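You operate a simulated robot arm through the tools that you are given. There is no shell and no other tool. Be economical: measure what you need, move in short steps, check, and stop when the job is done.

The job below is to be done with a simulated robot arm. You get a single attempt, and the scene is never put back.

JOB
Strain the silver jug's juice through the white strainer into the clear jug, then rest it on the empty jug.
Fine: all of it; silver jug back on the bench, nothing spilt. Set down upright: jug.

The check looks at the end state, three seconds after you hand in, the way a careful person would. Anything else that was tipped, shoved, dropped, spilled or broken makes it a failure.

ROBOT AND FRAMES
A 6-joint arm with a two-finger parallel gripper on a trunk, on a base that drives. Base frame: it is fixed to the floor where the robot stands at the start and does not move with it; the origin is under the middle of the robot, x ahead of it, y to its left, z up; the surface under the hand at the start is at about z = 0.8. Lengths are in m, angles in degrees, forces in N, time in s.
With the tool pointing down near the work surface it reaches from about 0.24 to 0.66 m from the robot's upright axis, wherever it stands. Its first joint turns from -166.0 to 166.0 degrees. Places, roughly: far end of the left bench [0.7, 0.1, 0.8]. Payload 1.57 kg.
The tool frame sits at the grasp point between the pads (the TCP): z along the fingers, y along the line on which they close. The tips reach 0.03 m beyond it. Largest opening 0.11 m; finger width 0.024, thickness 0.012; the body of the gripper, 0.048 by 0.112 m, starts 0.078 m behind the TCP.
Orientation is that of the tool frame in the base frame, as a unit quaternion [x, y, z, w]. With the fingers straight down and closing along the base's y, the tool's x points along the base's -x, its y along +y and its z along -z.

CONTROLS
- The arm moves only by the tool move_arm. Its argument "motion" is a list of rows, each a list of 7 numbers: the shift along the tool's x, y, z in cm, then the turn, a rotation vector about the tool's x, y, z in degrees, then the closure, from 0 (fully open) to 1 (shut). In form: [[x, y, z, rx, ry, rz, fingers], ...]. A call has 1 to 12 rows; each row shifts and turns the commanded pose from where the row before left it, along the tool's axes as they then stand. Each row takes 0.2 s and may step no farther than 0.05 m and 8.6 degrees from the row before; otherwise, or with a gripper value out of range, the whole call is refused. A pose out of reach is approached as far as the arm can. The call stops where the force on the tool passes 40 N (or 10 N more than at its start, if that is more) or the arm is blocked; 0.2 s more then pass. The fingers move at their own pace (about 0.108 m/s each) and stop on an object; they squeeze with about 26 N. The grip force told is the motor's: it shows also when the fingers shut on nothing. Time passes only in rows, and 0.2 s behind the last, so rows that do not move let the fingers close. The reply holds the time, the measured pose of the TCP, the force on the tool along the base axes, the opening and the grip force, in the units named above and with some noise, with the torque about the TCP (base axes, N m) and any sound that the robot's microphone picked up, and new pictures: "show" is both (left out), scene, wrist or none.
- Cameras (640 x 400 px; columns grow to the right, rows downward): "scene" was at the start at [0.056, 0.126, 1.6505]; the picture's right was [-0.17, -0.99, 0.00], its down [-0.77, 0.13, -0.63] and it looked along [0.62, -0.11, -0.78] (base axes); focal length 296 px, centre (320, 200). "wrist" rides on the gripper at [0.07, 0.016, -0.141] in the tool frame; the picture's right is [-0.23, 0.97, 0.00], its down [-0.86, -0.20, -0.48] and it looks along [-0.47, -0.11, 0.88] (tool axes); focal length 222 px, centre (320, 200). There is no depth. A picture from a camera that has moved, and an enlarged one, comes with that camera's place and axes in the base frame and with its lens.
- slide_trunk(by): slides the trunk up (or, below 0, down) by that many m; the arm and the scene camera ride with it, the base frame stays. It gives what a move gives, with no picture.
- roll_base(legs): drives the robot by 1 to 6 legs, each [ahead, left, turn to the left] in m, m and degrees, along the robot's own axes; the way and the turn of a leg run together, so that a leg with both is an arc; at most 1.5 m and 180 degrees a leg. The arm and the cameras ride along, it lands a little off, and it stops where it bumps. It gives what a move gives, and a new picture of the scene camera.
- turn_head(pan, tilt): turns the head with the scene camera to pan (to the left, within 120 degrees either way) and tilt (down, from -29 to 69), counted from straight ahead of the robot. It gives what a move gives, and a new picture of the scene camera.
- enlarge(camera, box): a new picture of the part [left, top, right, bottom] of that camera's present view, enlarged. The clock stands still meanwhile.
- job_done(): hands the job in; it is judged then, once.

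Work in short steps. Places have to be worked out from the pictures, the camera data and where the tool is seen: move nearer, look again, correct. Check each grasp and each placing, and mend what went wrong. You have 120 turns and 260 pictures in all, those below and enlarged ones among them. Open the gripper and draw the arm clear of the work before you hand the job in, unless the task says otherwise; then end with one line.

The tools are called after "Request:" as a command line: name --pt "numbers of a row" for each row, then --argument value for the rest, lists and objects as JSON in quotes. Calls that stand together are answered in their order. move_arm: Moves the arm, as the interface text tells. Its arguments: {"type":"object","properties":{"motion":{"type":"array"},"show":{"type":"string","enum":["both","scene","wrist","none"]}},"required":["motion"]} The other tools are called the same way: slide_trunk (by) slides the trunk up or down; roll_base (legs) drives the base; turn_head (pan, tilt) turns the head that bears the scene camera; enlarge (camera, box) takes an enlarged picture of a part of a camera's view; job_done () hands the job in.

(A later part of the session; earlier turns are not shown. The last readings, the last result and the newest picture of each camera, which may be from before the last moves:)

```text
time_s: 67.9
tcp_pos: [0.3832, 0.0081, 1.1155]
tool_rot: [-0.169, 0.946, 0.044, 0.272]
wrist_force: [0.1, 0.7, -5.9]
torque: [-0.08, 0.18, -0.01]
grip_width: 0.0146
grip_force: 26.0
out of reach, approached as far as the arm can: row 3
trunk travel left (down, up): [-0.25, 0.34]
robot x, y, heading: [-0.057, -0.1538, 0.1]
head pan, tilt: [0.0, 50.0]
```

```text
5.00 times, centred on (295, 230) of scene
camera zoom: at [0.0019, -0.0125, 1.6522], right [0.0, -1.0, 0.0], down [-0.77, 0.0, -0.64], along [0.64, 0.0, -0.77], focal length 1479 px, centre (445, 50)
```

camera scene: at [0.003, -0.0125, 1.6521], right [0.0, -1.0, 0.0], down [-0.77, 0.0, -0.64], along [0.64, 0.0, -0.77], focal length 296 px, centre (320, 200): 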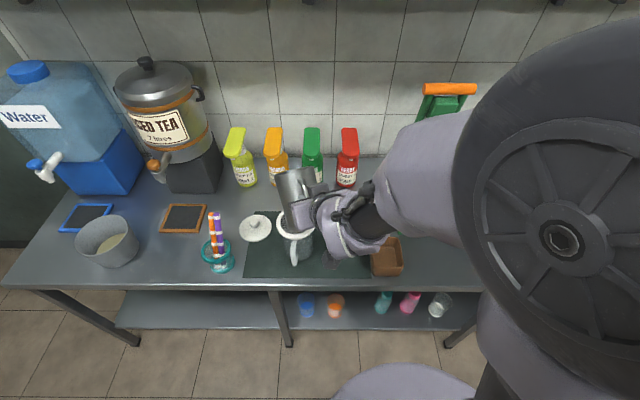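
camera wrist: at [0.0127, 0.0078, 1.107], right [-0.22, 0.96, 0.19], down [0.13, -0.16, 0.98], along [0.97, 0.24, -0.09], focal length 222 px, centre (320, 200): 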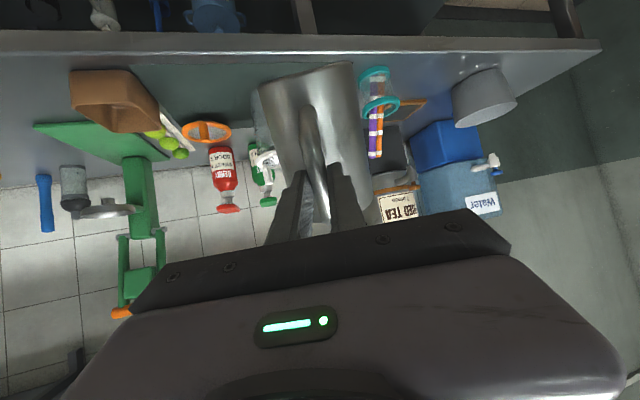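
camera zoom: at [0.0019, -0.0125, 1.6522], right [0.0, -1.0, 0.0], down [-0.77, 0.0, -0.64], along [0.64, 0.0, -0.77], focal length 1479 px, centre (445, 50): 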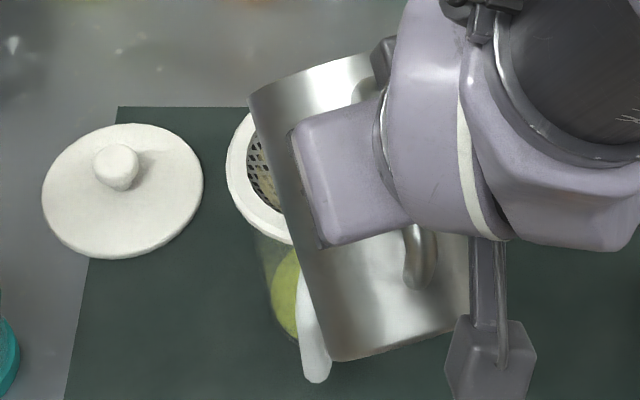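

The specks are just bench glints. Continue slowly to 70°, keeping the lip over the strainer.

Request:
move_arm --pt "0 0 0 0 0 0 1" --pt "-0.2 0 -0.15 0 1.5 0 1" --pt "-0.2 0 -0.15 0 1.5 0 1" --pt "-0.2 0 -0.15 0 1.5 0 1" --pt "-0.2 0 -0.15 0 1.5 0 1" --pt "0 0 0 0 0 0 1" --pt "-0.2 0 -0.15 0 1.5 0 1" --pt "-0.2 0 -0.15 0 1.5 0 1" --pt "-0.2 0 -0.15 0 1.5 0 1" --pt "-0.2 0 -0.15 0 1.5 0 1" --pt "0 0 0 0 0 0 1" --pt "0 0 0 0 0 0 1" --show "none"

Request:
enlarge --camera "scene" --box '[240, 130, 360, 280]'

Request:
enlarge --camera "wrist" --box '[160, 0, 480, 220]'

```text
time_s: 70.5
tcp_pos: [0.3885, 0.0158, 1.1314]
tool_rot: [-0.173, 0.972, 0.028, 0.158]
wrist_force: [0.2, -0.3, -3.9]
torque: [-0.01, 0.07, 0.0]
grip_width: 0.0146
grip_force: 26.3
out of reach, approached as far as the arm can: row 2, 3
trunk travel left (down, up): [-0.25, 0.34]
robot x, y, heading: [-0.0605, -0.1527, 0.3]
head pan, tilt: [0.0, 50.0]
```

```text
2.67 times, centred on (300, 205) of scene
camera zoom: at [0.0018, -0.0125, 1.6522], right [0.0, -1.0, 0.0], down [-0.77, 0.0, -0.64], along [0.64, 0.0, -0.77], focal length 789 px, centre (373, 187)
```

zoom: 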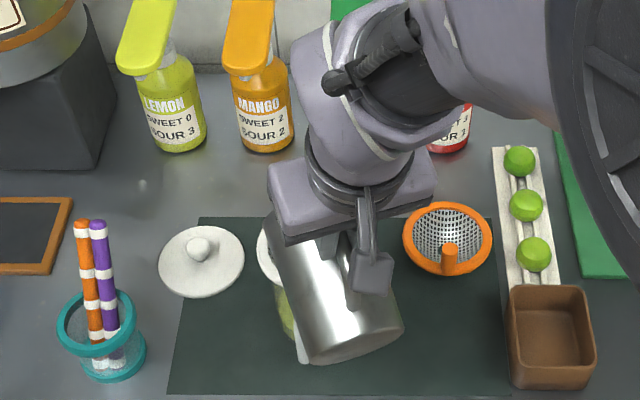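

```text
1.82 times, centred on (320, 110) of wrist
camera zoom: at [0.2803, -0.0061, 1.2428], right [-0.13, 0.99, 0.07], down [0.69, 0.04, 0.72], along [0.71, 0.15, -0.69], focal length 404 px, centre (320, 364)
```

zoom: 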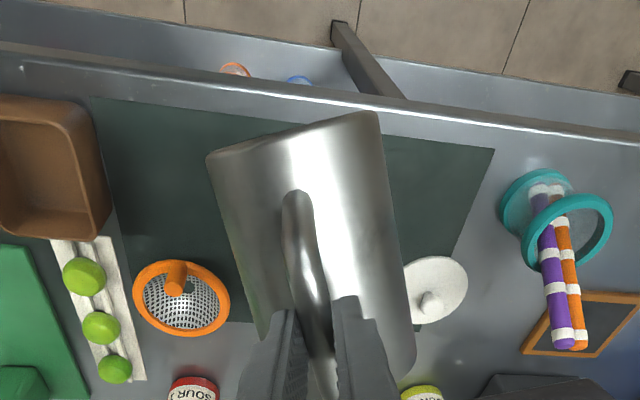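

71.5°, lip near centre, weight falling (3.9 N). Continue to 85°.

Request:
move_arm --pt "-0.28 -0.03 -0.13 0 1.35 0 1" --pt "-0.28 -0.03 -0.13 0 1.35 0 1" --pt "-0.28 -0.03 -0.13 0 1.35 0 1" --pt "-0.28 -0.03 -0.13 0 1.35 0 1" --pt "-0.28 -0.03 -0.13 0 1.35 0 1" --pt "-0.28 -0.03 -0.13 0 1.35 0 1" --pt "-0.28 -0.03 -0.13 0 1.35 0 1" --pt "-0.28 -0.03 -0.13 0 1.35 0 1" --pt "-0.28 -0.03 -0.13 0 1.35 0 1" --pt "-0.28 -0.03 -0.13 0 1.35 0 1" --pt "0 0 0 0 0 0 1" --show "none"

Request:
enlarge --camera "scene" --box '[240, 130, 360, 280]'

```text
time_s: 72.9
tcp_pos: [0.412, 0.0224, 1.1491]
tool_rot: [-0.175, 0.984, 0.007, 0.042]
wrist_force: [0.5, 0.3, -2.1]
torque: [0.01, 0.01, -0.01]
grip_width: 0.0144
grip_force: 26.4
trunk travel left (down, up): [-0.25, 0.34]
robot x, y, heading: [-0.0563, -0.1552, 0.2]
head pan, tilt: [0.0, 50.0]
```

```text
2.67 times, centred on (300, 205) of scene
camera zoom: at [0.0015, -0.0126, 1.6522], right [0.0, -1.0, 0.0], down [-0.77, 0.0, -0.64], along [0.64, 0.0, -0.77], focal length 789 px, centre (373, 187)
```

zoom: 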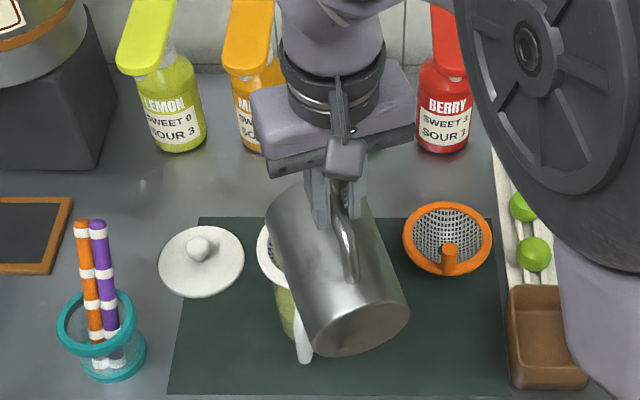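

85°, only ~0.2 N juice left. Continue to ~115° to drain it fully.

Request:
move_arm --pt "-0.62 -0.02 -0.26 0 2.5 0 1" --pt "-0.62 -0.02 -0.26 0 2.5 0 1" --pt "-0.62 -0.02 -0.26 0 2.5 0 1" --pt "-0.62 -0.02 -0.26 0 2.5 0 1" --pt "-0.62 -0.02 -0.3 0 2.5 0 1" --pt "-0.58 -0.02 -0.34 0 2.5 0 1" --pt "-0.58 -0.02 -0.36 0 2.5 0 1" --pt "-0.56 -0.02 -0.38 0 2.5 0 1" --pt "-0.54 0 -0.4 0 2.5 0 1" --pt "-0.53 0 -0.42 0 2.5 0 1" --pt "-0.53 0 -0.42 0 2.5 0 1" --pt "-0.53 0 -0.42 0 2.5 0 1" --show "wrist"

Request:
enlarge --camera "scene" --box '[240, 130, 360, 280]'

```text
time_s: 75.5
tcp_pos: [0.4803, 0.0422, 1.1804]
tool_rot: [-0.177, 0.96, -0.043, -0.211]
wrist_force: [0.2, -0.4, -2.2]
torque: [0.05, -0.15, -0.01]
grip_width: 0.0144
grip_force: 25.8
out of reach, approached as far as the arm can: row 12
trunk travel left (down, up): [-0.25, 0.34]
robot x, y, heading: [-0.0548, -0.1523, 0.1]
head pan, tilt: [0.0, 50.0]
camera wrist: at [0.4707, 0.0568, 1.3375], right [-0.16, 0.98, -0.1], down [0.98, 0.16, 0.08], along [0.09, -0.09, -0.99], focal length 222 px, centre (320, 200)
```

wrist: 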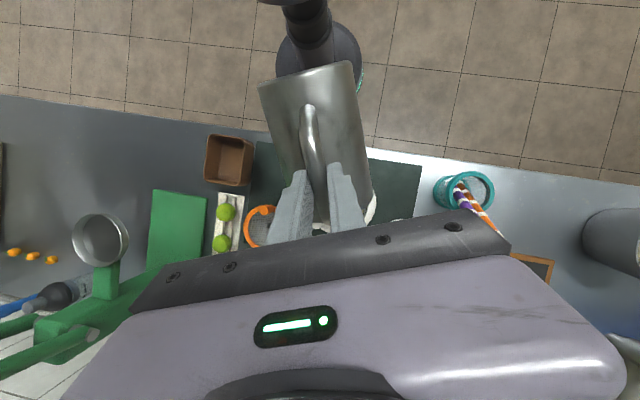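

```text
2.67 times, centred on (300, 205) of scene
camera zoom: at [0.0019, -0.0124, 1.6521], right [0.0, -1.0, 0.0], down [-0.77, 0.0, -0.64], along [0.64, 0.0, -0.77], focal length 789 px, centre (373, 187)
```

zoom: 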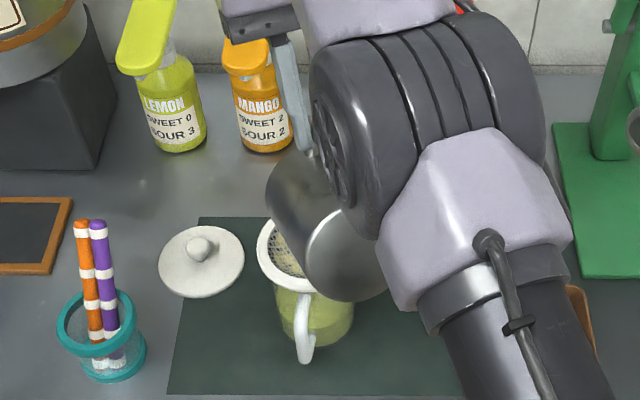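

115° reached; juice is in the clear jug, pulp in the strainer. Hold to drain.

Request:
move_arm --pt "0 0 0 0 0 0 1" --pt "0 0 0 0 0 0 1" --pt "0 0 0 0 0 0 1" --pt "0 0 0 0 0 0 1" --pt "0 0 0 0 0 0 1" --pt "0 0 0 0 0 0 1" --pt "0 0 0 0 0 0 1" --pt "0 0 0 0 0 0 1" --pt "0 0 0 0 0 0 1" --pt "0 0 0 0 0 0 1" --pt "0 0 0 0 0 0 1" --pt "0 0 0 0 0 0 1" --show "none"

Request:
enlarge --camera "scene" --box '[255, 185, 335, 275]'

```text
time_s: 78.1
tcp_pos: [0.4783, 0.0418, 1.1816]
tool_rot: [-0.177, 0.96, -0.044, -0.211]
wrist_force: [0.1, -0.2, -2.4]
torque: [0.08, -0.14, -0.03]
grip_width: 0.0142
grip_force: 25.9
trunk travel left (down, up): [-0.25, 0.34]
robot x, y, heading: [-0.0564, -0.1488, 0.2]
head pan, tilt: [0.0, 50.0]
```

```text
4.44 times, centred on (295, 230) of scene
camera zoom: at [0.0017, -0.0125, 1.6522], right [0.0, -1.0, 0.0], down [-0.77, 0.0, -0.64], along [0.64, 0.0, -0.77], focal length 1315 px, centre (431, 67)
```

zoom: 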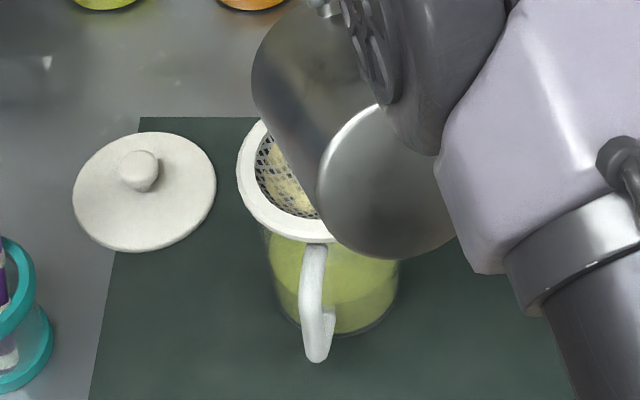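

Drained: the jug weighs only itself now. Tilt it back upright over the strainer, holding height.

Request:
move_arm --pt "1.36 0 0.63 0 -8 0 1" --pt "1.43 0 0.44 0 -8 0 1" --pt "1.48 0 0.23 0 -8 0 1" --pt "1.5 0 0.03 0 -8 0 1" --pt "1.49 0 -0.18 0 -8 0 1" --pt "1.45 0 -0.39 0 -8 0 1" --pt "1.38 0 -0.59 0 -8 0 1" --pt "0 0 0 0 0 0 1" --show "none"

Request:
enlarge --camera "scene" --box '[240, 130, 360, 280]'

```text
time_s: 79.9
tcp_pos: [0.3813, 0.0051, 1.1813]
tool_rot: [-0.169, 0.949, 0.047, 0.263]
wrist_force: [-0.5, 0.3, -2.6]
torque: [0.0, 0.07, 0.0]
grip_width: 0.0146
grip_force: 25.7
trunk travel left (down, up): [-0.25, 0.34]
robot x, y, heading: [-0.0542, -0.1528, 0.2]
head pan, tilt: [0.0, 50.0]
```

```text
2.67 times, centred on (300, 205) of scene
camera zoom: at [0.0023, -0.0123, 1.6521], right [0.0, -1.0, 0.0], down [-0.77, 0.0, -0.64], along [0.64, 0.0, -0.77], focal length 789 px, centre (373, 187)
```

zoom: 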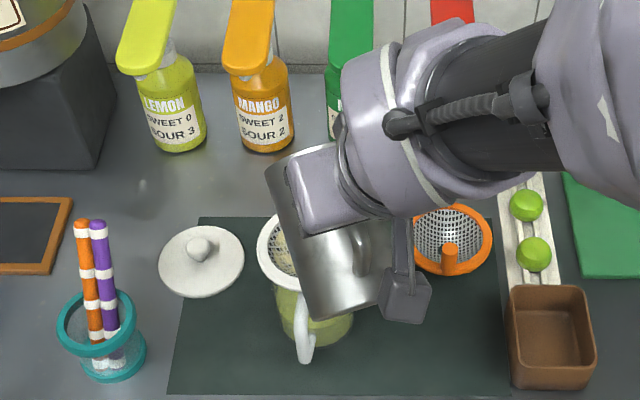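

Raise slightly to 40° tilt, then back away and return toward the jug's original place.

Request:
move_arm --pt "-1.2 0 -0.36 0 -6.2 0 1" --pt "-1.2 0 -0.36 0 -6.2 0 1" --pt "-1.1 0 -0.5 0 -6.2 0 1" --show "none"

Request:
roll_base --legs '[[-0.31, 0, 0]]'

Request:
enlarge --camera "scene" --box '[200, 100, 380, 240]'

```text
time_s: 80.7
tcp_pos: [0.3954, 0.0146, 1.2058]
tool_rot: [-0.162, 0.905, 0.074, 0.386]
wrist_force: [0.1, -0.3, -3.1]
torque: [-0.07, 0.14, 0.01]
grip_width: 0.0146
grip_force: 25.6
out of reach, approached as far as the arm can: row 2
trunk travel left (down, up): [-0.25, 0.34]
robot x, y, heading: [-0.0559, -0.152, 0.4]
head pan, tilt: [0.0, 50.0]
```

```text
time_s: 82.8
tcp_pos: [0.085, 0.0143, 1.2059]
tool_rot: [-0.164, 0.905, 0.075, 0.386]
wrist_force: [-0.9, 0.5, -2.1]
torque: [-0.03, 0.12, 0.02]
grip_width: 0.0144
grip_force: 25.7
trunk travel left (down, up): [-0.25, 0.34]
robot x, y, heading: [-0.3691, -0.1553, 0.1]
head pan, tilt: [0.0, 50.0]
camera scene: at [-0.3084, -0.0141, 1.6522], right [0.01, -1.0, 0.0], down [-0.77, -0.01, -0.64], along [0.64, 0.0, -0.77], focal length 296 px, centre (320, 200)
```

scene: 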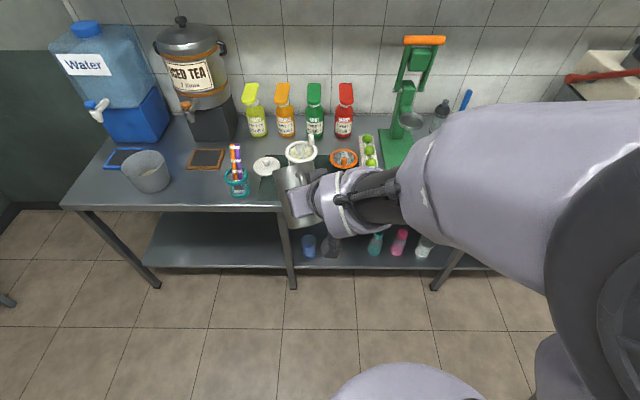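

```text
2.86 times, centred on (290, 170) of scene
camera zoom: at [-0.3084, -0.0141, 1.6522], right [0.01, -1.0, 0.0], down [-0.77, -0.01, -0.64], along [0.64, 0.0, -0.77], focal length 845 px, centre (406, 286)
```

zoom: 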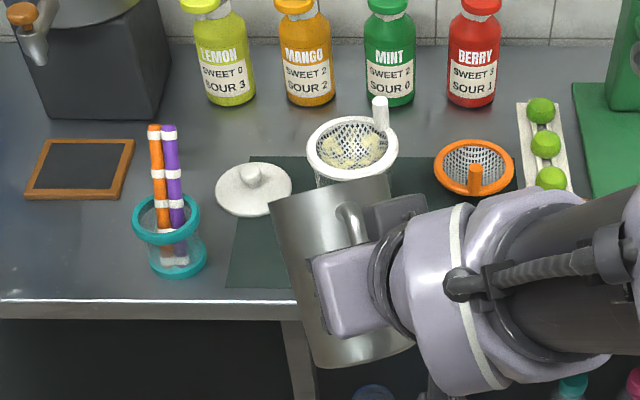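

Nothing spilled. Extend, untilt to upright and yaw back to −7°, all in front of the bench.

Request:
move_arm --pt "-0.27 0 3.9 0 0 0 1" --pt "-0.27 0 3.9 0 0 0 1" --pt "-0.27 0 3.9 0 0 0 1" --pt "-0.27 0 3.9 0 0 0 1" --pt "0 0 0 0 -7.3 0 1" --pt "0 0 0 0 -7.3 0 1" --pt "0 0 0 0 -7.3 0 1" --pt "0 0 0 0 -7.3 0 1" --pt "0 0 0 0 -7.3 0 1" --pt "0 0 0 0 -7.2 0 1" --show "none"

Request:
move_arm --pt "0 -2.5 0 5.4 0 0 1" --pt "0 -4 0 5.4 0 0 1" --pt "0 -4 0 5.4 0 0 1" --pt "0 -4 0 5.4 0 0 1" --pt "0 -4 0 5.4 0 0 1" --show "none"

Request:
roll_base --legs '[[0, 0.635, 0]]'

```text
time_s: 85.0
tcp_pos: [0.1989, 0.0579, 1.1052]
tool_rot: [-0.124, 0.696, 0.132, 0.695]
wrist_force: [-0.1, -0.5, -2.4]
torque: [-0.1, 0.24, 0.0]
grip_width: 0.0144
grip_force: 25.9
trunk travel left (down, up): [-0.25, 0.34]
robot x, y, heading: [-0.3636, -0.1528, 0.4]
head pan, tilt: [0.0, 50.0]
```

```text
time_s: 86.2
tcp_pos: [0.2287, -0.1245, 1.1041]
tool_rot: [0.042, 0.708, -0.035, 0.704]
wrist_force: [-0.3, -0.4, -3.2]
torque: [0.02, 0.23, 0.01]
grip_width: 0.0145
grip_force: 25.9
trunk travel left (down, up): [-0.25, 0.34]
robot x, y, heading: [-0.365, -0.1556, 0.3]
head pan, tilt: [0.0, 50.0]
```

```text
time_s: 89.7
tcp_pos: [0.2249, 0.5105, 1.1039]
tool_rot: [0.042, 0.708, -0.036, 0.704]
wrist_force: [0.1, -0.2, -2.2]
torque: [0.01, 0.28, 0.01]
grip_width: 0.0144
grip_force: 25.8
trunk travel left (down, up): [-0.25, 0.34]
robot x, y, heading: [-0.3705, 0.481, 0.5]
head pan, tilt: [0.0, 50.0]
camera scene: at [-0.3118, 0.6212, 1.6521], right [0.01, -1.0, 0.0], down [-0.77, -0.01, -0.64], along [0.64, 0.0, -0.77], focal length 296 px, centre (320, 200)
```

scene: 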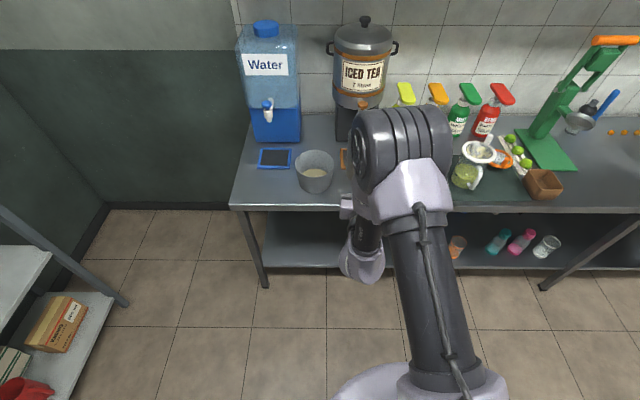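

Drive forward 0.13 and then align the arm with the original grasp pose.

Request:
roll_base --legs '[[0.13, -0.005, -0.3]]'

```text
time_s: 91.0
tcp_pos: [0.3553, 0.5026, 1.1021]
tool_rot: [0.043, 0.708, -0.037, 0.704]
wrist_force: [0.9, 0.8, -2.8]
torque: [-0.02, 0.27, -0.04]
grip_width: 0.0142
grip_force: 25.8
trunk travel left (down, up): [-0.25, 0.34]
robot x, y, heading: [-0.2388, 0.4777, -0.1]
head pan, tilt: [0.0, 50.0]
camera scene: at [-0.1796, 0.6159, 1.6521], right [0.0, -1.0, 0.0], down [-0.77, 0.0, -0.64], along [0.64, 0.0, -0.77], focal length 296 px, centre (320, 200)
```

scene: 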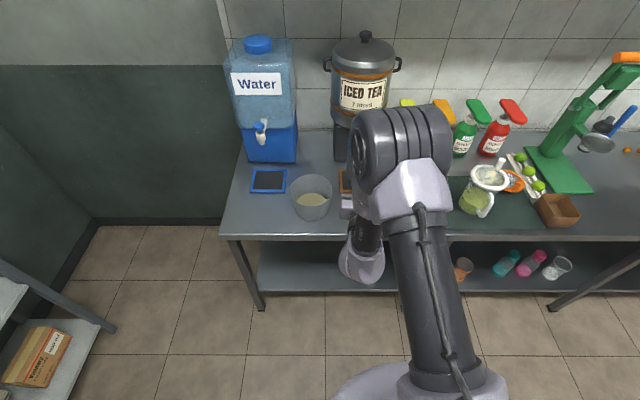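

Request:
move_arm --pt "0 -0.6 2.1 0 0 0 1" --pt "0 -0.55 2.1 0 0 0 1" --pt "3 0 0 0 0 0 1" --pt "3 0 0 0 0 0 1" --pt "3 0 0 0 0 0 1" --pt "3 0 0 0 0 0 1" --pt "3 0 0 0 0 0 1" --pt "3 0 0 0 0 0 1" --pt "2 0 0 0 0 0 1"

Request:
enlarge --camera "scene" --box '[320, 155, 420, 255]'

Request:
enlarge --camera "wrist" --box '[220, 0, 420, 220]'

```text
time_s: 93.0
tcp_pos: [0.3936, 0.4887, 0.9034]
tool_rot: [0.041, 0.708, -0.036, 0.704]
wrist_force: [-0.7, 0.2, -3.3]
torque: [0.05, 0.25, -0.02]
grip_width: 0.0143
grip_force: 26.2
trunk travel left (down, up): [-0.25, 0.34]
robot x, y, heading: [-0.242, 0.4758, 0.1]
head pan, tilt: [0.0, 50.0]
camera scene: at [-0.1809, 0.6159, 1.6522], right [0.0, -1.0, 0.0], down [-0.77, 0.0, -0.64], along [0.64, 0.0, -0.77], focal length 296 px, centre (320, 200)
camera wrist: at [0.2561, 0.5216, 0.8341], right [0.11, 0.97, 0.24], down [-0.49, -0.15, 0.86], along [0.86, -0.21, 0.46], focal length 222 px, centre (320, 200)
```

scene: 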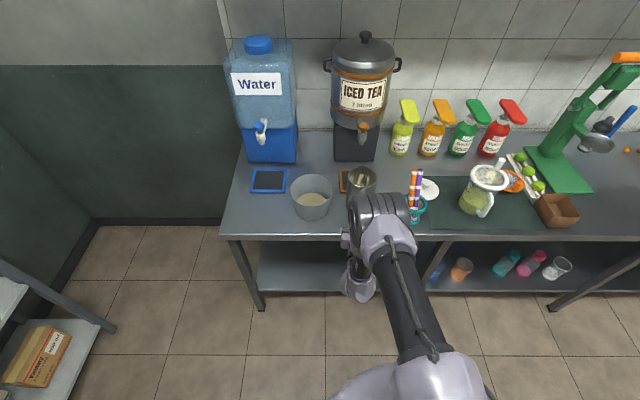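
wrist: 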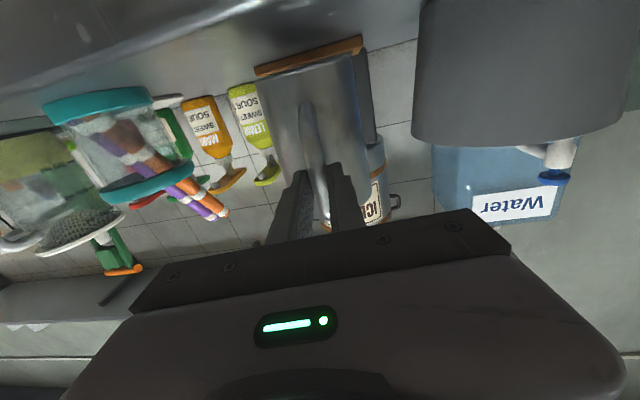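

```text
4.00 times, centred on (370, 205) of scene
camera zoom: at [-0.1809, 0.6159, 1.6522], right [0.0, -1.0, 0.0], down [-0.77, 0.0, -0.64], along [0.64, 0.0, -0.77], focal length 1183 px, centre (120, 180)
```

zoom: 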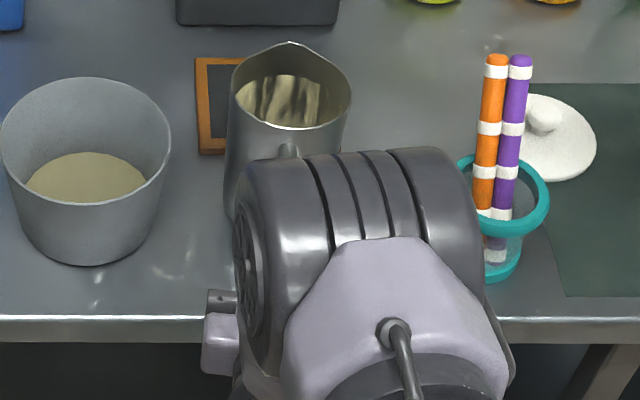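

```text
1.82 times, centred on (320, 110) of wrist
camera zoom: at [0.2561, 0.5216, 0.8341], right [0.11, 0.97, 0.24], down [-0.49, -0.15, 0.86], along [0.86, -0.21, 0.46], focal length 404 px, centre (320, 364)
```

zoom: 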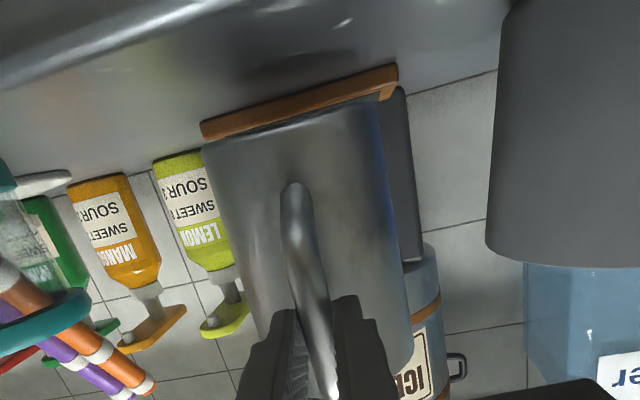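

Jug upright, empty inside, above its original spot. Lower gently to contact.

Request:
move_arm --pt "1.0 -0.2 0.2 0 0 0 1" --pt "0.8 0 0 0 0 0 1" --pt "0.4 0 0 0 0 0 1" --pt "0.2 0 0 0 0 0 1" --pt "0.15 0 0 0 0 0 1" --pt "0 0 0 0 0 0 1" --show "none"

```text
time_s: 94.4
tcp_pos: [0.394, 0.4865, 0.8794]
tool_rot: [0.043, 0.707, -0.037, 0.705]
wrist_force: [-3.3, 0.6, 7.9]
torque: [-0.2, -0.88, -0.01]
grip_width: 0.0143
grip_force: 25.9
trunk travel left (down, up): [-0.25, 0.34]
robot x, y, heading: [-0.2388, 0.4737, 0.3]
head pan, tilt: [0.0, 50.0]
```

In contact (about 10 N). Relax 1.5 mm, then open and back out along the handle direction.

Request:
move_arm --pt "-0.15 0 0 0 0 0 1" --pt "0 0 0 0 0 0 1" --show "none"

```text
time_s: 95.0
tcp_pos: [0.3952, 0.4859, 0.8782]
tool_rot: [0.044, 0.708, -0.037, 0.704]
wrist_force: [1.2, 0.9, -0.5]
torque: [-0.04, -0.08, -0.01]
grip_width: 0.0146
grip_force: 25.9
trunk travel left (down, up): [-0.25, 0.34]
robot x, y, heading: [-0.2364, 0.4761, -0.2]
head pan, tilt: [0.0, 50.0]
```

Force and torque are near zero with the jug resting on the bench. Open and withdraw straight back.

Request:
move_arm --pt "0 0 0 0 0 0 0.8" --pt "0 0 0 0 0 0 0.6" --pt "0 0 0 0 0 0 0.4" --pt "0 0 -1.5 0 0 0 0.4" --pt "0 0 -3 0 0 0 0.4" --pt "0 0 -3.5 0 0 0 0.4" --pt "-3 0 -2 0 0 0 0.4"

Request:
enlarge --camera "scene" --box '[320, 155, 420, 255]'

```text
time_s: 96.6
tcp_pos: [0.2952, 0.4974, 0.9103]
tool_rot: [0.043, 0.708, -0.037, 0.704]
wrist_force: [0.5, -0.5, 0.3]
torque: [0.0, 0.04, 0.01]
grip_width: 0.0658
grip_force: 0.0
trunk travel left (down, up): [-0.25, 0.34]
robot x, y, heading: [-0.2398, 0.4761, 0.1]
head pan, tilt: [0.0, 50.0]
camera scene: at [-0.1818, 0.6159, 1.6523], right [0.0, -1.0, 0.0], down [-0.77, 0.0, -0.64], along [0.64, 0.0, -0.77], focal length 296 px, centre (320, 200)
camera wrist: at [0.1577, 0.5303, 0.8415], right [0.11, 0.97, 0.23], down [-0.49, -0.15, 0.86], along [0.86, -0.21, 0.46], focal length 222 px, centre (320, 200)
```

scene: 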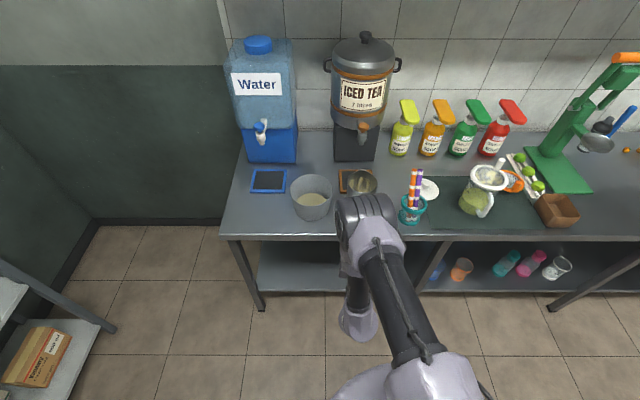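
wrist: 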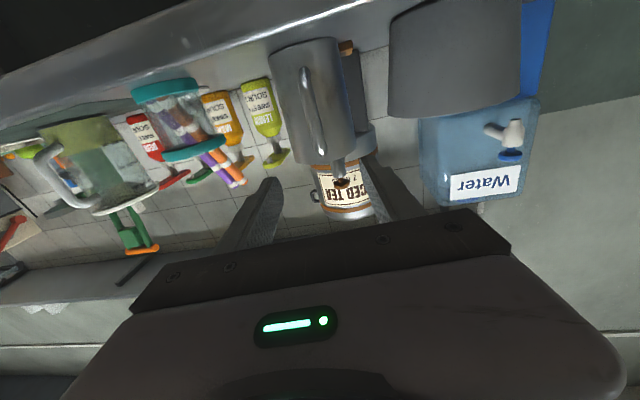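

```text
4.00 times, centred on (370, 205) of scene
camera zoom: at [-0.1818, 0.6159, 1.6523], right [0.0, -1.0, 0.0], down [-0.77, 0.0, -0.64], along [0.64, 0.0, -0.77], focal length 1183 px, centre (120, 180)
```

zoom: 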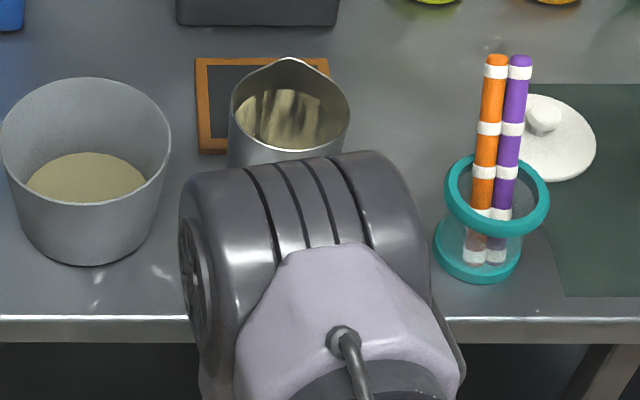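

The silver jug stands upright where it was. Now raise the arm and turn the hand to point down.

Request:
move_arm --pt "-4.8 0 0 0 0 0 0.5" --pt "-4.8 0 0 0 0 0 0.5" --pt "-4.8 0 0 0 0 0 0.5" --pt "-4.8 0 0 0 0 0 0.5" --pt "-4.8 0 0 0 0 0 0.5" --pt "-4.8 0 0 -6.5 0 0 0.5" --show "none"

Request:
move_arm --pt "0 0 0 0 8.2 0 0.5" --pt "0 0 0 0 8.2 0 0.5" --pt "0 0 0 0 8.2 0 0.5" --pt "0 0 0 0 8.2 0 0.5" --pt "0 0 0 0 8.2 0 0.5" --pt "0 0 0 0 8.2 0 0.5" --pt "0 0 0 0 8.2 0 0.5" --pt "0 0 0 0 8.2 0 0.5" --pt "0 0 0 0 8.2 0 0.5" --pt "0 0 0 0 8.2 0 0.5" --pt "0 0 0 0 8.0 0 0.5" --show "none"

Request:
roll_base --legs '[[0, -0.206, 0], [0.23, 0, 0]]'

```text
time_s: 98.0
tcp_pos: [0.2944, 0.4945, 1.2006]
tool_rot: [0.003, 0.709, 0.003, 0.706]
wrist_force: [0.1, -0.4, 0.4]
torque: [-0.01, 0.03, 0.03]
grip_width: 0.0552
grip_force: 0.1
trunk travel left (down, up): [-0.25, 0.34]
robot x, y, heading: [-0.2394, 0.4774, -0.0]
head pan, tilt: [0.0, 50.0]
```

```text
time_s: 100.4
tcp_pos: [0.2991, 0.4984, 1.1982]
tool_rot: [-0.005, 1.0, 0.01, 0.025]
wrist_force: [-0.1, 0.0, -0.4]
torque: [-0.01, 0.01, 0.02]
grip_width: 0.055
grip_force: 0.0
out of reach, approached as far as the arm can: row 6
trunk travel left (down, up): [-0.25, 0.34]
robot x, y, heading: [-0.2385, 0.4771, 0.4]
head pan, tilt: [0.0, 50.0]
```

```text
time_s: 103.4
tcp_pos: [0.5253, 0.2935, 1.1984]
tool_rot: [-0.006, 1.0, 0.011, 0.024]
wrist_force: [0.9, 0.3, -0.7]
torque: [0.03, 0.04, 0.04]
grip_width: 0.0551
grip_force: 0.0
trunk travel left (down, up): [-0.25, 0.34]
robot x, y, heading: [-0.0077, 0.2722, 0.1]
head pan, tilt: [0.0, 50.0]
camera scene: at [0.0478, 0.4111, 1.6521], right [0.0, -1.0, 0.0], down [-0.77, 0.0, -0.64], along [0.64, 0.0, -0.77], focal length 296 px, centre (320, 200)
```

scene: 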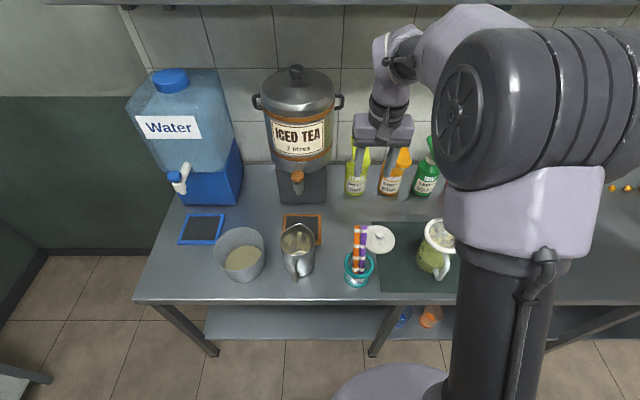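

Correct the small residual tilt and move above the strainer's post at (0.538,0.024).

Request:
move_arm --pt "0 0 0 1.26 2.85 0.7 0.5" --pt "-0.18 -3.85 1.65 0 0 0 0.5" --pt "-0.18 -3.85 1.65 0 0 0 0.5" --pt "-0.18 -3.85 1.65 0 0 0 0.5" --pt "-0.18 -3.85 1.65 0 0 0 0.5" --pt "-0.18 -3.85 1.65 0 0 0 0.5" --pt "-0.18 -3.85 1.65 0 0 0 0.5" --pt "-0.18 -3.85 1.65 0 0 0 0.5" --pt "0 0 0 0 0 0 0.5"

Request:
enlarge --camera "wrist" --box '[220, 80, 420, 220]'

Request:
enlarge --camera "scene" --box '[380, 170, 500, 290]'

```text
time_s: 105.4
tcp_pos: [0.5373, 0.0227, 1.0828]
tool_rot: [0.002, 1.0, -0.001, 0.001]
wrist_force: [-0.1, 0.4, 1.1]
torque: [-0.03, 0.0, -0.02]
grip_width: 0.0548
grip_force: 0.0
trunk travel left (down, up): [-0.25, 0.34]
robot x, y, heading: [-0.008, 0.2731, -0.1]
head pan, tilt: [0.0, 50.0]
camera scene: at [0.0464, 0.4117, 1.6522], right [0.0, -1.0, 0.0], down [-0.77, 0.0, -0.64], along [0.64, 0.0, -0.77], focal length 296 px, centre (320, 200)
camera wrist: at [0.4685, 0.0407, 1.2243], right [0.23, 0.97, 0.0], down [0.85, -0.2, 0.48], along [0.47, -0.11, -0.88], focal length 222 px, centre (320, 200)
```

scene: 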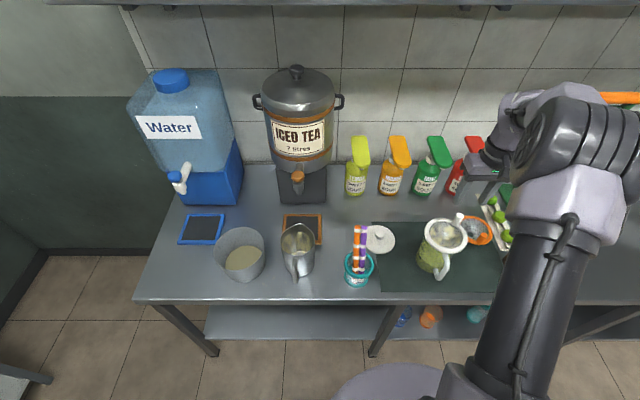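
wrist: 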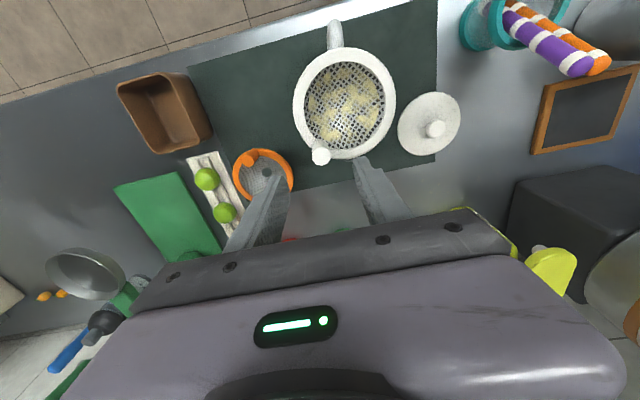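

```text
2.86 times, centred on (320, 150) of wrist
camera zoom: at [0.4685, 0.0407, 1.2243], right [0.23, 0.97, 0.0], down [0.85, -0.2, 0.48], along [0.47, -0.11, -0.88], focal length 635 px, centre (320, 343)
```

zoom: 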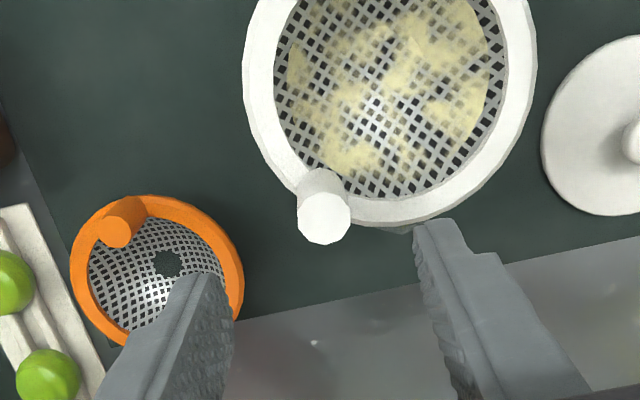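

```text
3.33 times, centred on (440, 230) of scene
camera zoom: at [0.0464, 0.4117, 1.6522], right [0.0, -1.0, 0.0], down [-0.77, 0.0, -0.64], along [0.64, 0.0, -0.77], focal length 986 px, centre (-80, 100)
```

zoom: 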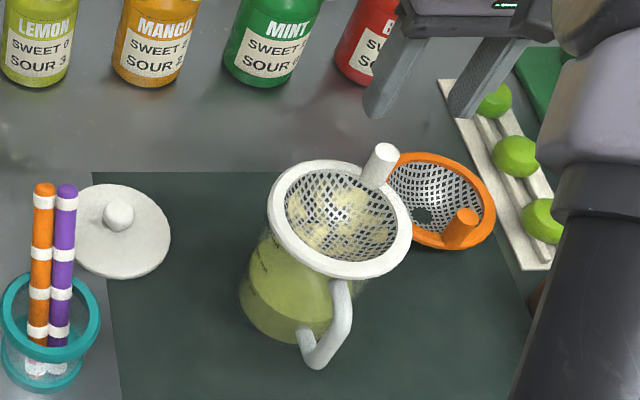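

Post top at about (0.538,0.0255). Descend and close on it.

Request:
move_arm --pt "-0.1 0.25 3.0 0 0 0 0.5" --pt "0 0 3.0 0 0 0 0.5" --pt "0 0 1.9 0 0 0 0.5" --pt "0 0 0 0 0 0 0.8" --pt "0 0 0 0 0 0 1" --pt "0 0 0 0 0 0 1" --show "none"

Request:
enlarge --camera "wrist" --box '[220, 80, 420, 220]'

Request:
enlarge --camera "scene" --box '[380, 170, 500, 290]'

```text
time_s: 106.8
tcp_pos: [0.5387, 0.0262, 1.0047]
tool_rot: [0.002, 1.0, 0.0, 0.0]
wrist_force: [-0.3, 0.4, 1.0]
torque: [-0.01, 0.02, 0.0]
grip_width: 0.0191
grip_force: 25.7
trunk travel left (down, up): [-0.25, 0.34]
robot x, y, heading: [-0.0107, 0.2709, 0.3]
head pan, tilt: [0.0, 50.0]
```

```text
2.86 times, centred on (320, 150) of wrist
camera zoom: at [0.4702, 0.0426, 1.1453], right [0.23, 0.97, 0.0], down [0.85, -0.2, 0.48], along [0.47, -0.11, -0.88], focal length 635 px, centre (320, 343)
```

zoom: 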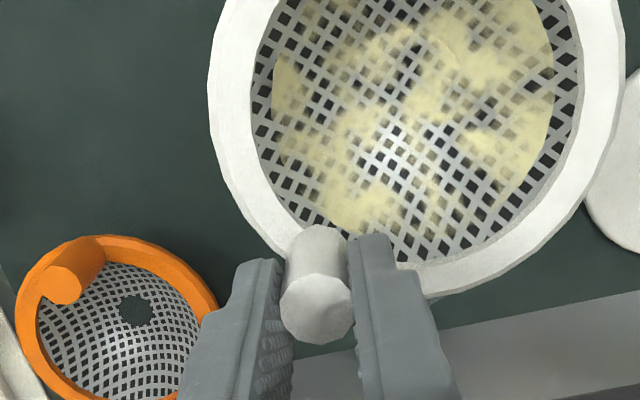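

```text
3.33 times, centred on (440, 230) of scene
camera zoom: at [0.0467, 0.411, 1.6522], right [0.0, -1.0, 0.0], down [-0.77, 0.0, -0.64], along [0.64, 0.0, -0.77], focal length 986 px, centre (-80, 100)
```

zoom: 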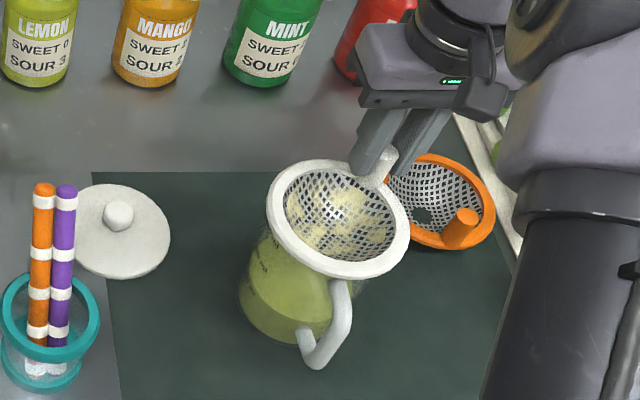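

Gripped. Lift 3 cm (bowl still in the mouth), pause for drips, then lift clear.

Request:
move_arm --pt "0 0 -1 0 0 0 1" --pt "0 0 -1 0 0 0 1" --pt "0 0 -1 0 0 0 1" --pt "0 0 0 0 0 0 1" --pt "0 0 0 0 0 0 1" --pt "0 0 0 0 0 0 1" --pt "0 0 0 0 0 0 1" --pt "0 0 0 0 0 0 1" --pt "0 0 0 0 0 0 1" --pt "0 0 0 0 0 0 1" --pt "0 0 0 0 0 0 1" --pt "0 0 0 0 0 0 1" --show "none"

Request:
move_arm --pt "0 0 -2 0 0 0 1" --pt "0 0 -2 0 0 0 1" --pt "0 0 -2 0 0 0 1" --pt "0 0 -2 0 0 0 1" --pt "0 0 -1 0 0 0 1" --pt "0 0 0 0 0 0 1" --pt "0 0 0 0 0 0 1" --pt "0 0 0 0 0 0 1" --pt "0 0 0 0 0 0 1" --pt "0 0 0 0 0 0 1" --pt "0 0 0 0 0 0 1"

Request:
enlarge --camera "scene" --box '[370, 150, 510, 290]'

```text
time_s: 109.4
tcp_pos: [0.539, 0.0261, 1.0344]
tool_rot: [0.002, 1.0, 0.001, 0.001]
wrist_force: [0.2, -0.2, -0.5]
torque: [-0.03, -0.03, 0.03]
grip_width: 0.0189
grip_force: 25.9
trunk travel left (down, up): [-0.25, 0.34]
robot x, y, heading: [-0.0132, 0.2752, -0.1]
head pan, tilt: [0.0, 50.0]
```

```text
time_s: 111.8
tcp_pos: [0.539, 0.0264, 1.1236]
tool_rot: [0.001, 1.0, 0.0, 0.001]
wrist_force: [-0.3, -0.6, -1.0]
torque: [-0.05, -0.02, 0.02]
grip_width: 0.0189
grip_force: 26.2
trunk travel left (down, up): [-0.25, 0.34]
robot x, y, heading: [-0.0153, 0.2688, -0.1]
head pan, tilt: [0.0, 50.0]
camera scene: at [0.0467, 0.411, 1.6522], right [0.0, -1.0, 0.0], down [-0.77, 0.0, -0.64], along [0.64, 0.0, -0.77], focal length 296 px, centre (320, 200)
camera wrist: at [0.4698, 0.0426, 1.2649], right [0.23, 0.97, 0.0], down [0.85, -0.2, 0.48], along [0.47, -0.11, -0.88], focal length 222 px, centre (320, 200)
```

scene: 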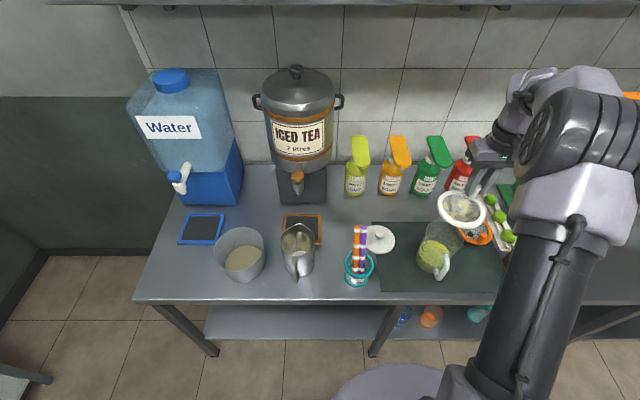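
wrist: 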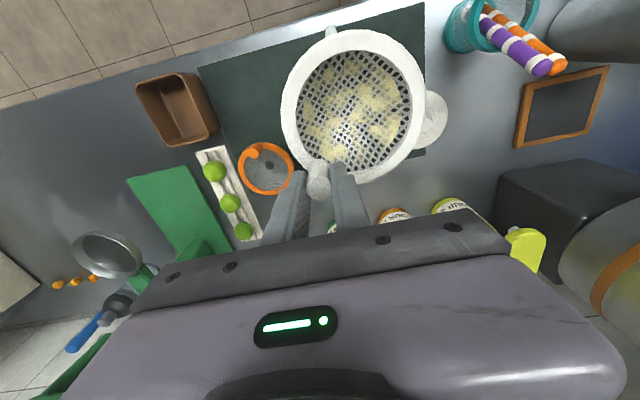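

```text
2.86 times, centred on (440, 220) of scene
camera zoom: at [0.0467, 0.411, 1.6522], right [0.0, -1.0, 0.0], down [-0.77, 0.0, -0.64], along [0.64, 0.0, -0.77], focal length 845 px, centre (-23, 143)
```

zoom: 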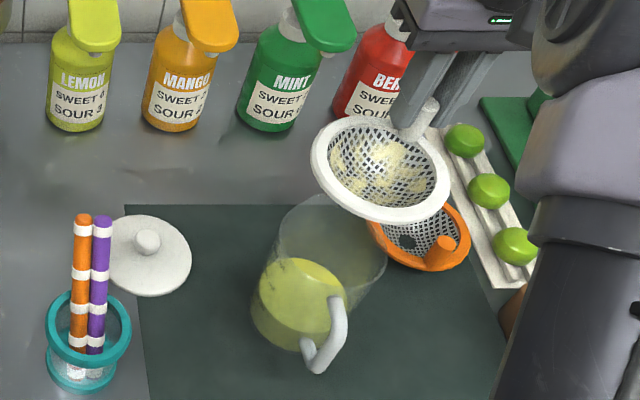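

Juice is all in the clear jug and no drips are seen. Carry the strainer to above the silver jug (about 3 cm higher to clear the straws).

Request:
move_arm --pt "0.1 1.5 -1 0 0 0 1" --pt "0.21 3.4 -1 0 0 0 1" --pt "0.21 3.6 -0.5 0 0 0 1" --pt "0.21 3.6 -0.5 0 0 0 1" --pt "0.21 3.6 0 0 0 0 1" --pt "0.21 3.6 0 0 0 0 1" --pt "0.21 3.6 0 0 0 0 1" --pt "0.21 3.6 0 0 0 0 1" --pt "0.21 3.6 0 0 0 0 1" --pt "0.21 3.6 0 0 0 0 1" --pt "0.21 3.6 0 0 0 0 1" --pt "0.36 4.2 0 0 0 0 1"

Request:
enlarge --camera "scene" --box '[240, 170, 360, 290]'

Request:
enlarge --camera "wrist" --box '[240, 0, 460, 220]'

```text
time_s: 114.4
tcp_pos: [0.5132, 0.4443, 1.1538]
tool_rot: [0.001, 1.0, -0.001, 0.0]
wrist_force: [0.7, 0.8, -0.4]
torque: [-0.01, -0.04, -0.01]
grip_width: 0.0188
grip_force: 25.8
trunk travel left (down, up): [-0.25, 0.34]
robot x, y, heading: [-0.0119, 0.274, 0.0]
head pan, tilt: [0.0, 50.0]
camera scene: at [0.0466, 0.4123, 1.6521], right [0.0, -1.0, 0.0], down [-0.77, 0.0, -0.64], along [0.64, 0.0, -0.77], focal length 296 px, centre (320, 200)
camera wrist: at [0.4449, 0.461, 1.2947], right [0.23, 0.97, 0.0], down [0.85, -0.2, 0.48], along [0.47, -0.11, -0.88], focal length 222 px, centre (320, 200)
```

scene: 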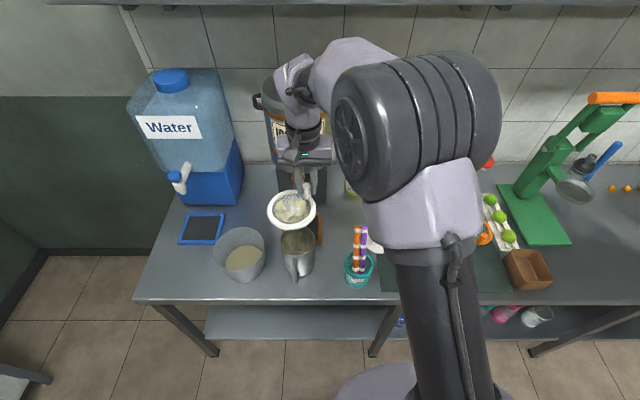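
wrist: 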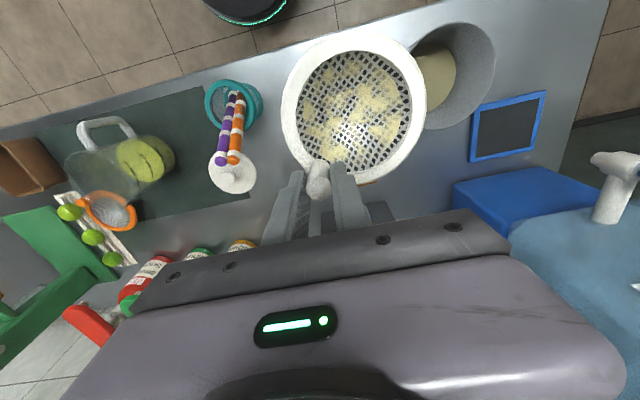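

```text
3.33 times, centred on (300, 230) of scene
camera zoom: at [0.0466, 0.4123, 1.6521], right [0.0, -1.0, 0.0], down [-0.77, 0.0, -0.64], along [0.64, 0.0, -0.77], focal length 986 px, centre (387, 100)
```

zoom: 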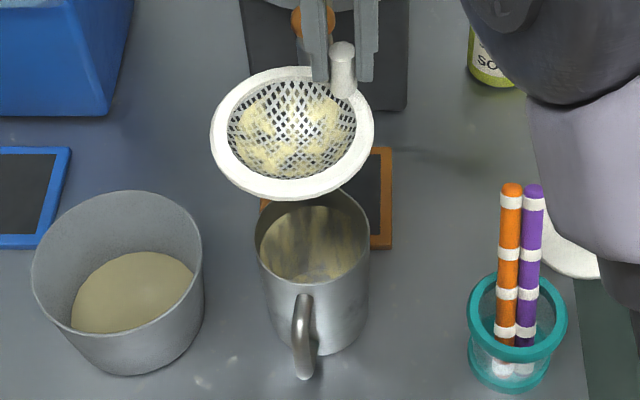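

```text
1.82 times, centred on (350, 110) of wrist
camera zoom: at [0.4449, 0.461, 1.2947], right [0.23, 0.97, 0.0], down [0.85, -0.2, 0.48], along [0.47, -0.11, -0.88], focal length 404 px, centre (266, 364)
```

zoom: 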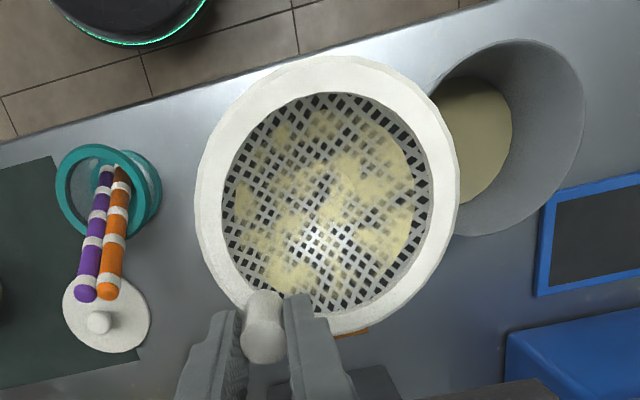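

By the same relative comparison as before, the jug is ~1.5 cm further in x and 0.35 cm less in y than the strainer's centre. Shift and lower to just above the rim.

Request:
move_arm --pt "-1.5 -0.35 0 0 0 0 1" --pt "0 0 3.3 0 0 0 1" --pt "0 0 3.3 0 0 0 1" --pt "0 0 3.2 0 0 0 1" --pt "0 0 0 0 0 0 1" --show "none"

Request:
enlarge --camera "scene" --box '[250, 190, 340, 280]'

Request:
enlarge --camera "wrist" --box '[240, 0, 460, 220]'

```text
time_s: 115.6
tcp_pos: [0.5301, 0.4388, 1.0572]
tool_rot: [0.002, 1.0, -0.001, 0.0]
wrist_force: [-0.3, -0.3, 0.4]
torque: [-0.02, -0.04, 0.05]
grip_width: 0.0191
grip_force: 26.0
trunk travel left (down, up): [-0.25, 0.34]
robot x, y, heading: [-0.0101, 0.2738, -0.1]
head pan, tilt: [0.0, 50.0]
```

```text
4.44 times, centred on (295, 235) of scene
camera zoom: at [0.0464, 0.411, 1.6522], right [0.0, -1.0, 0.0], down [-0.77, 0.0, -0.64], along [0.64, 0.0, -0.77], focal length 1315 px, centre (431, 44)
```

zoom: 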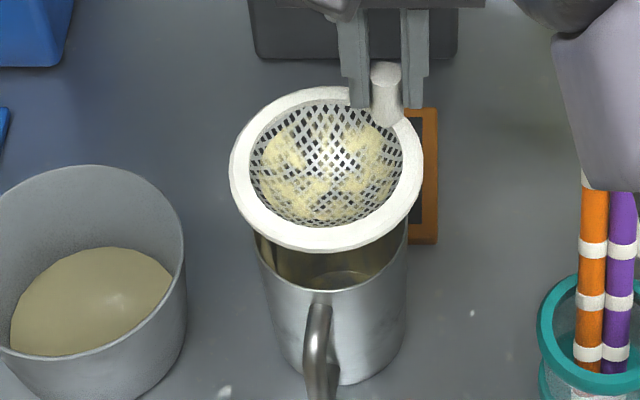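

```text
1.82 times, centred on (350, 110) of wrist
camera zoom: at [0.4605, 0.4555, 1.1969], right [0.23, 0.97, 0.0], down [0.85, -0.2, 0.48], along [0.47, -0.11, -0.88], focal length 404 px, centre (266, 364)
```

zoom: 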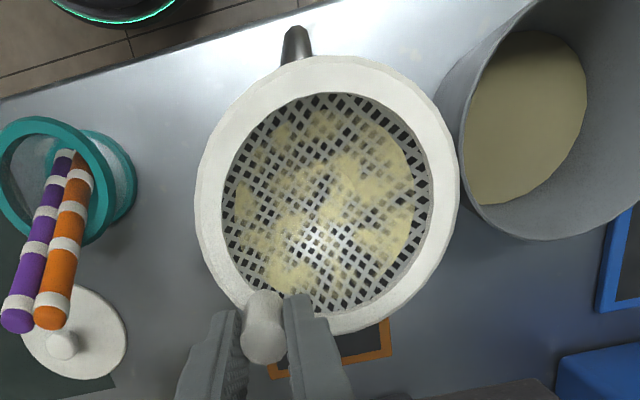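

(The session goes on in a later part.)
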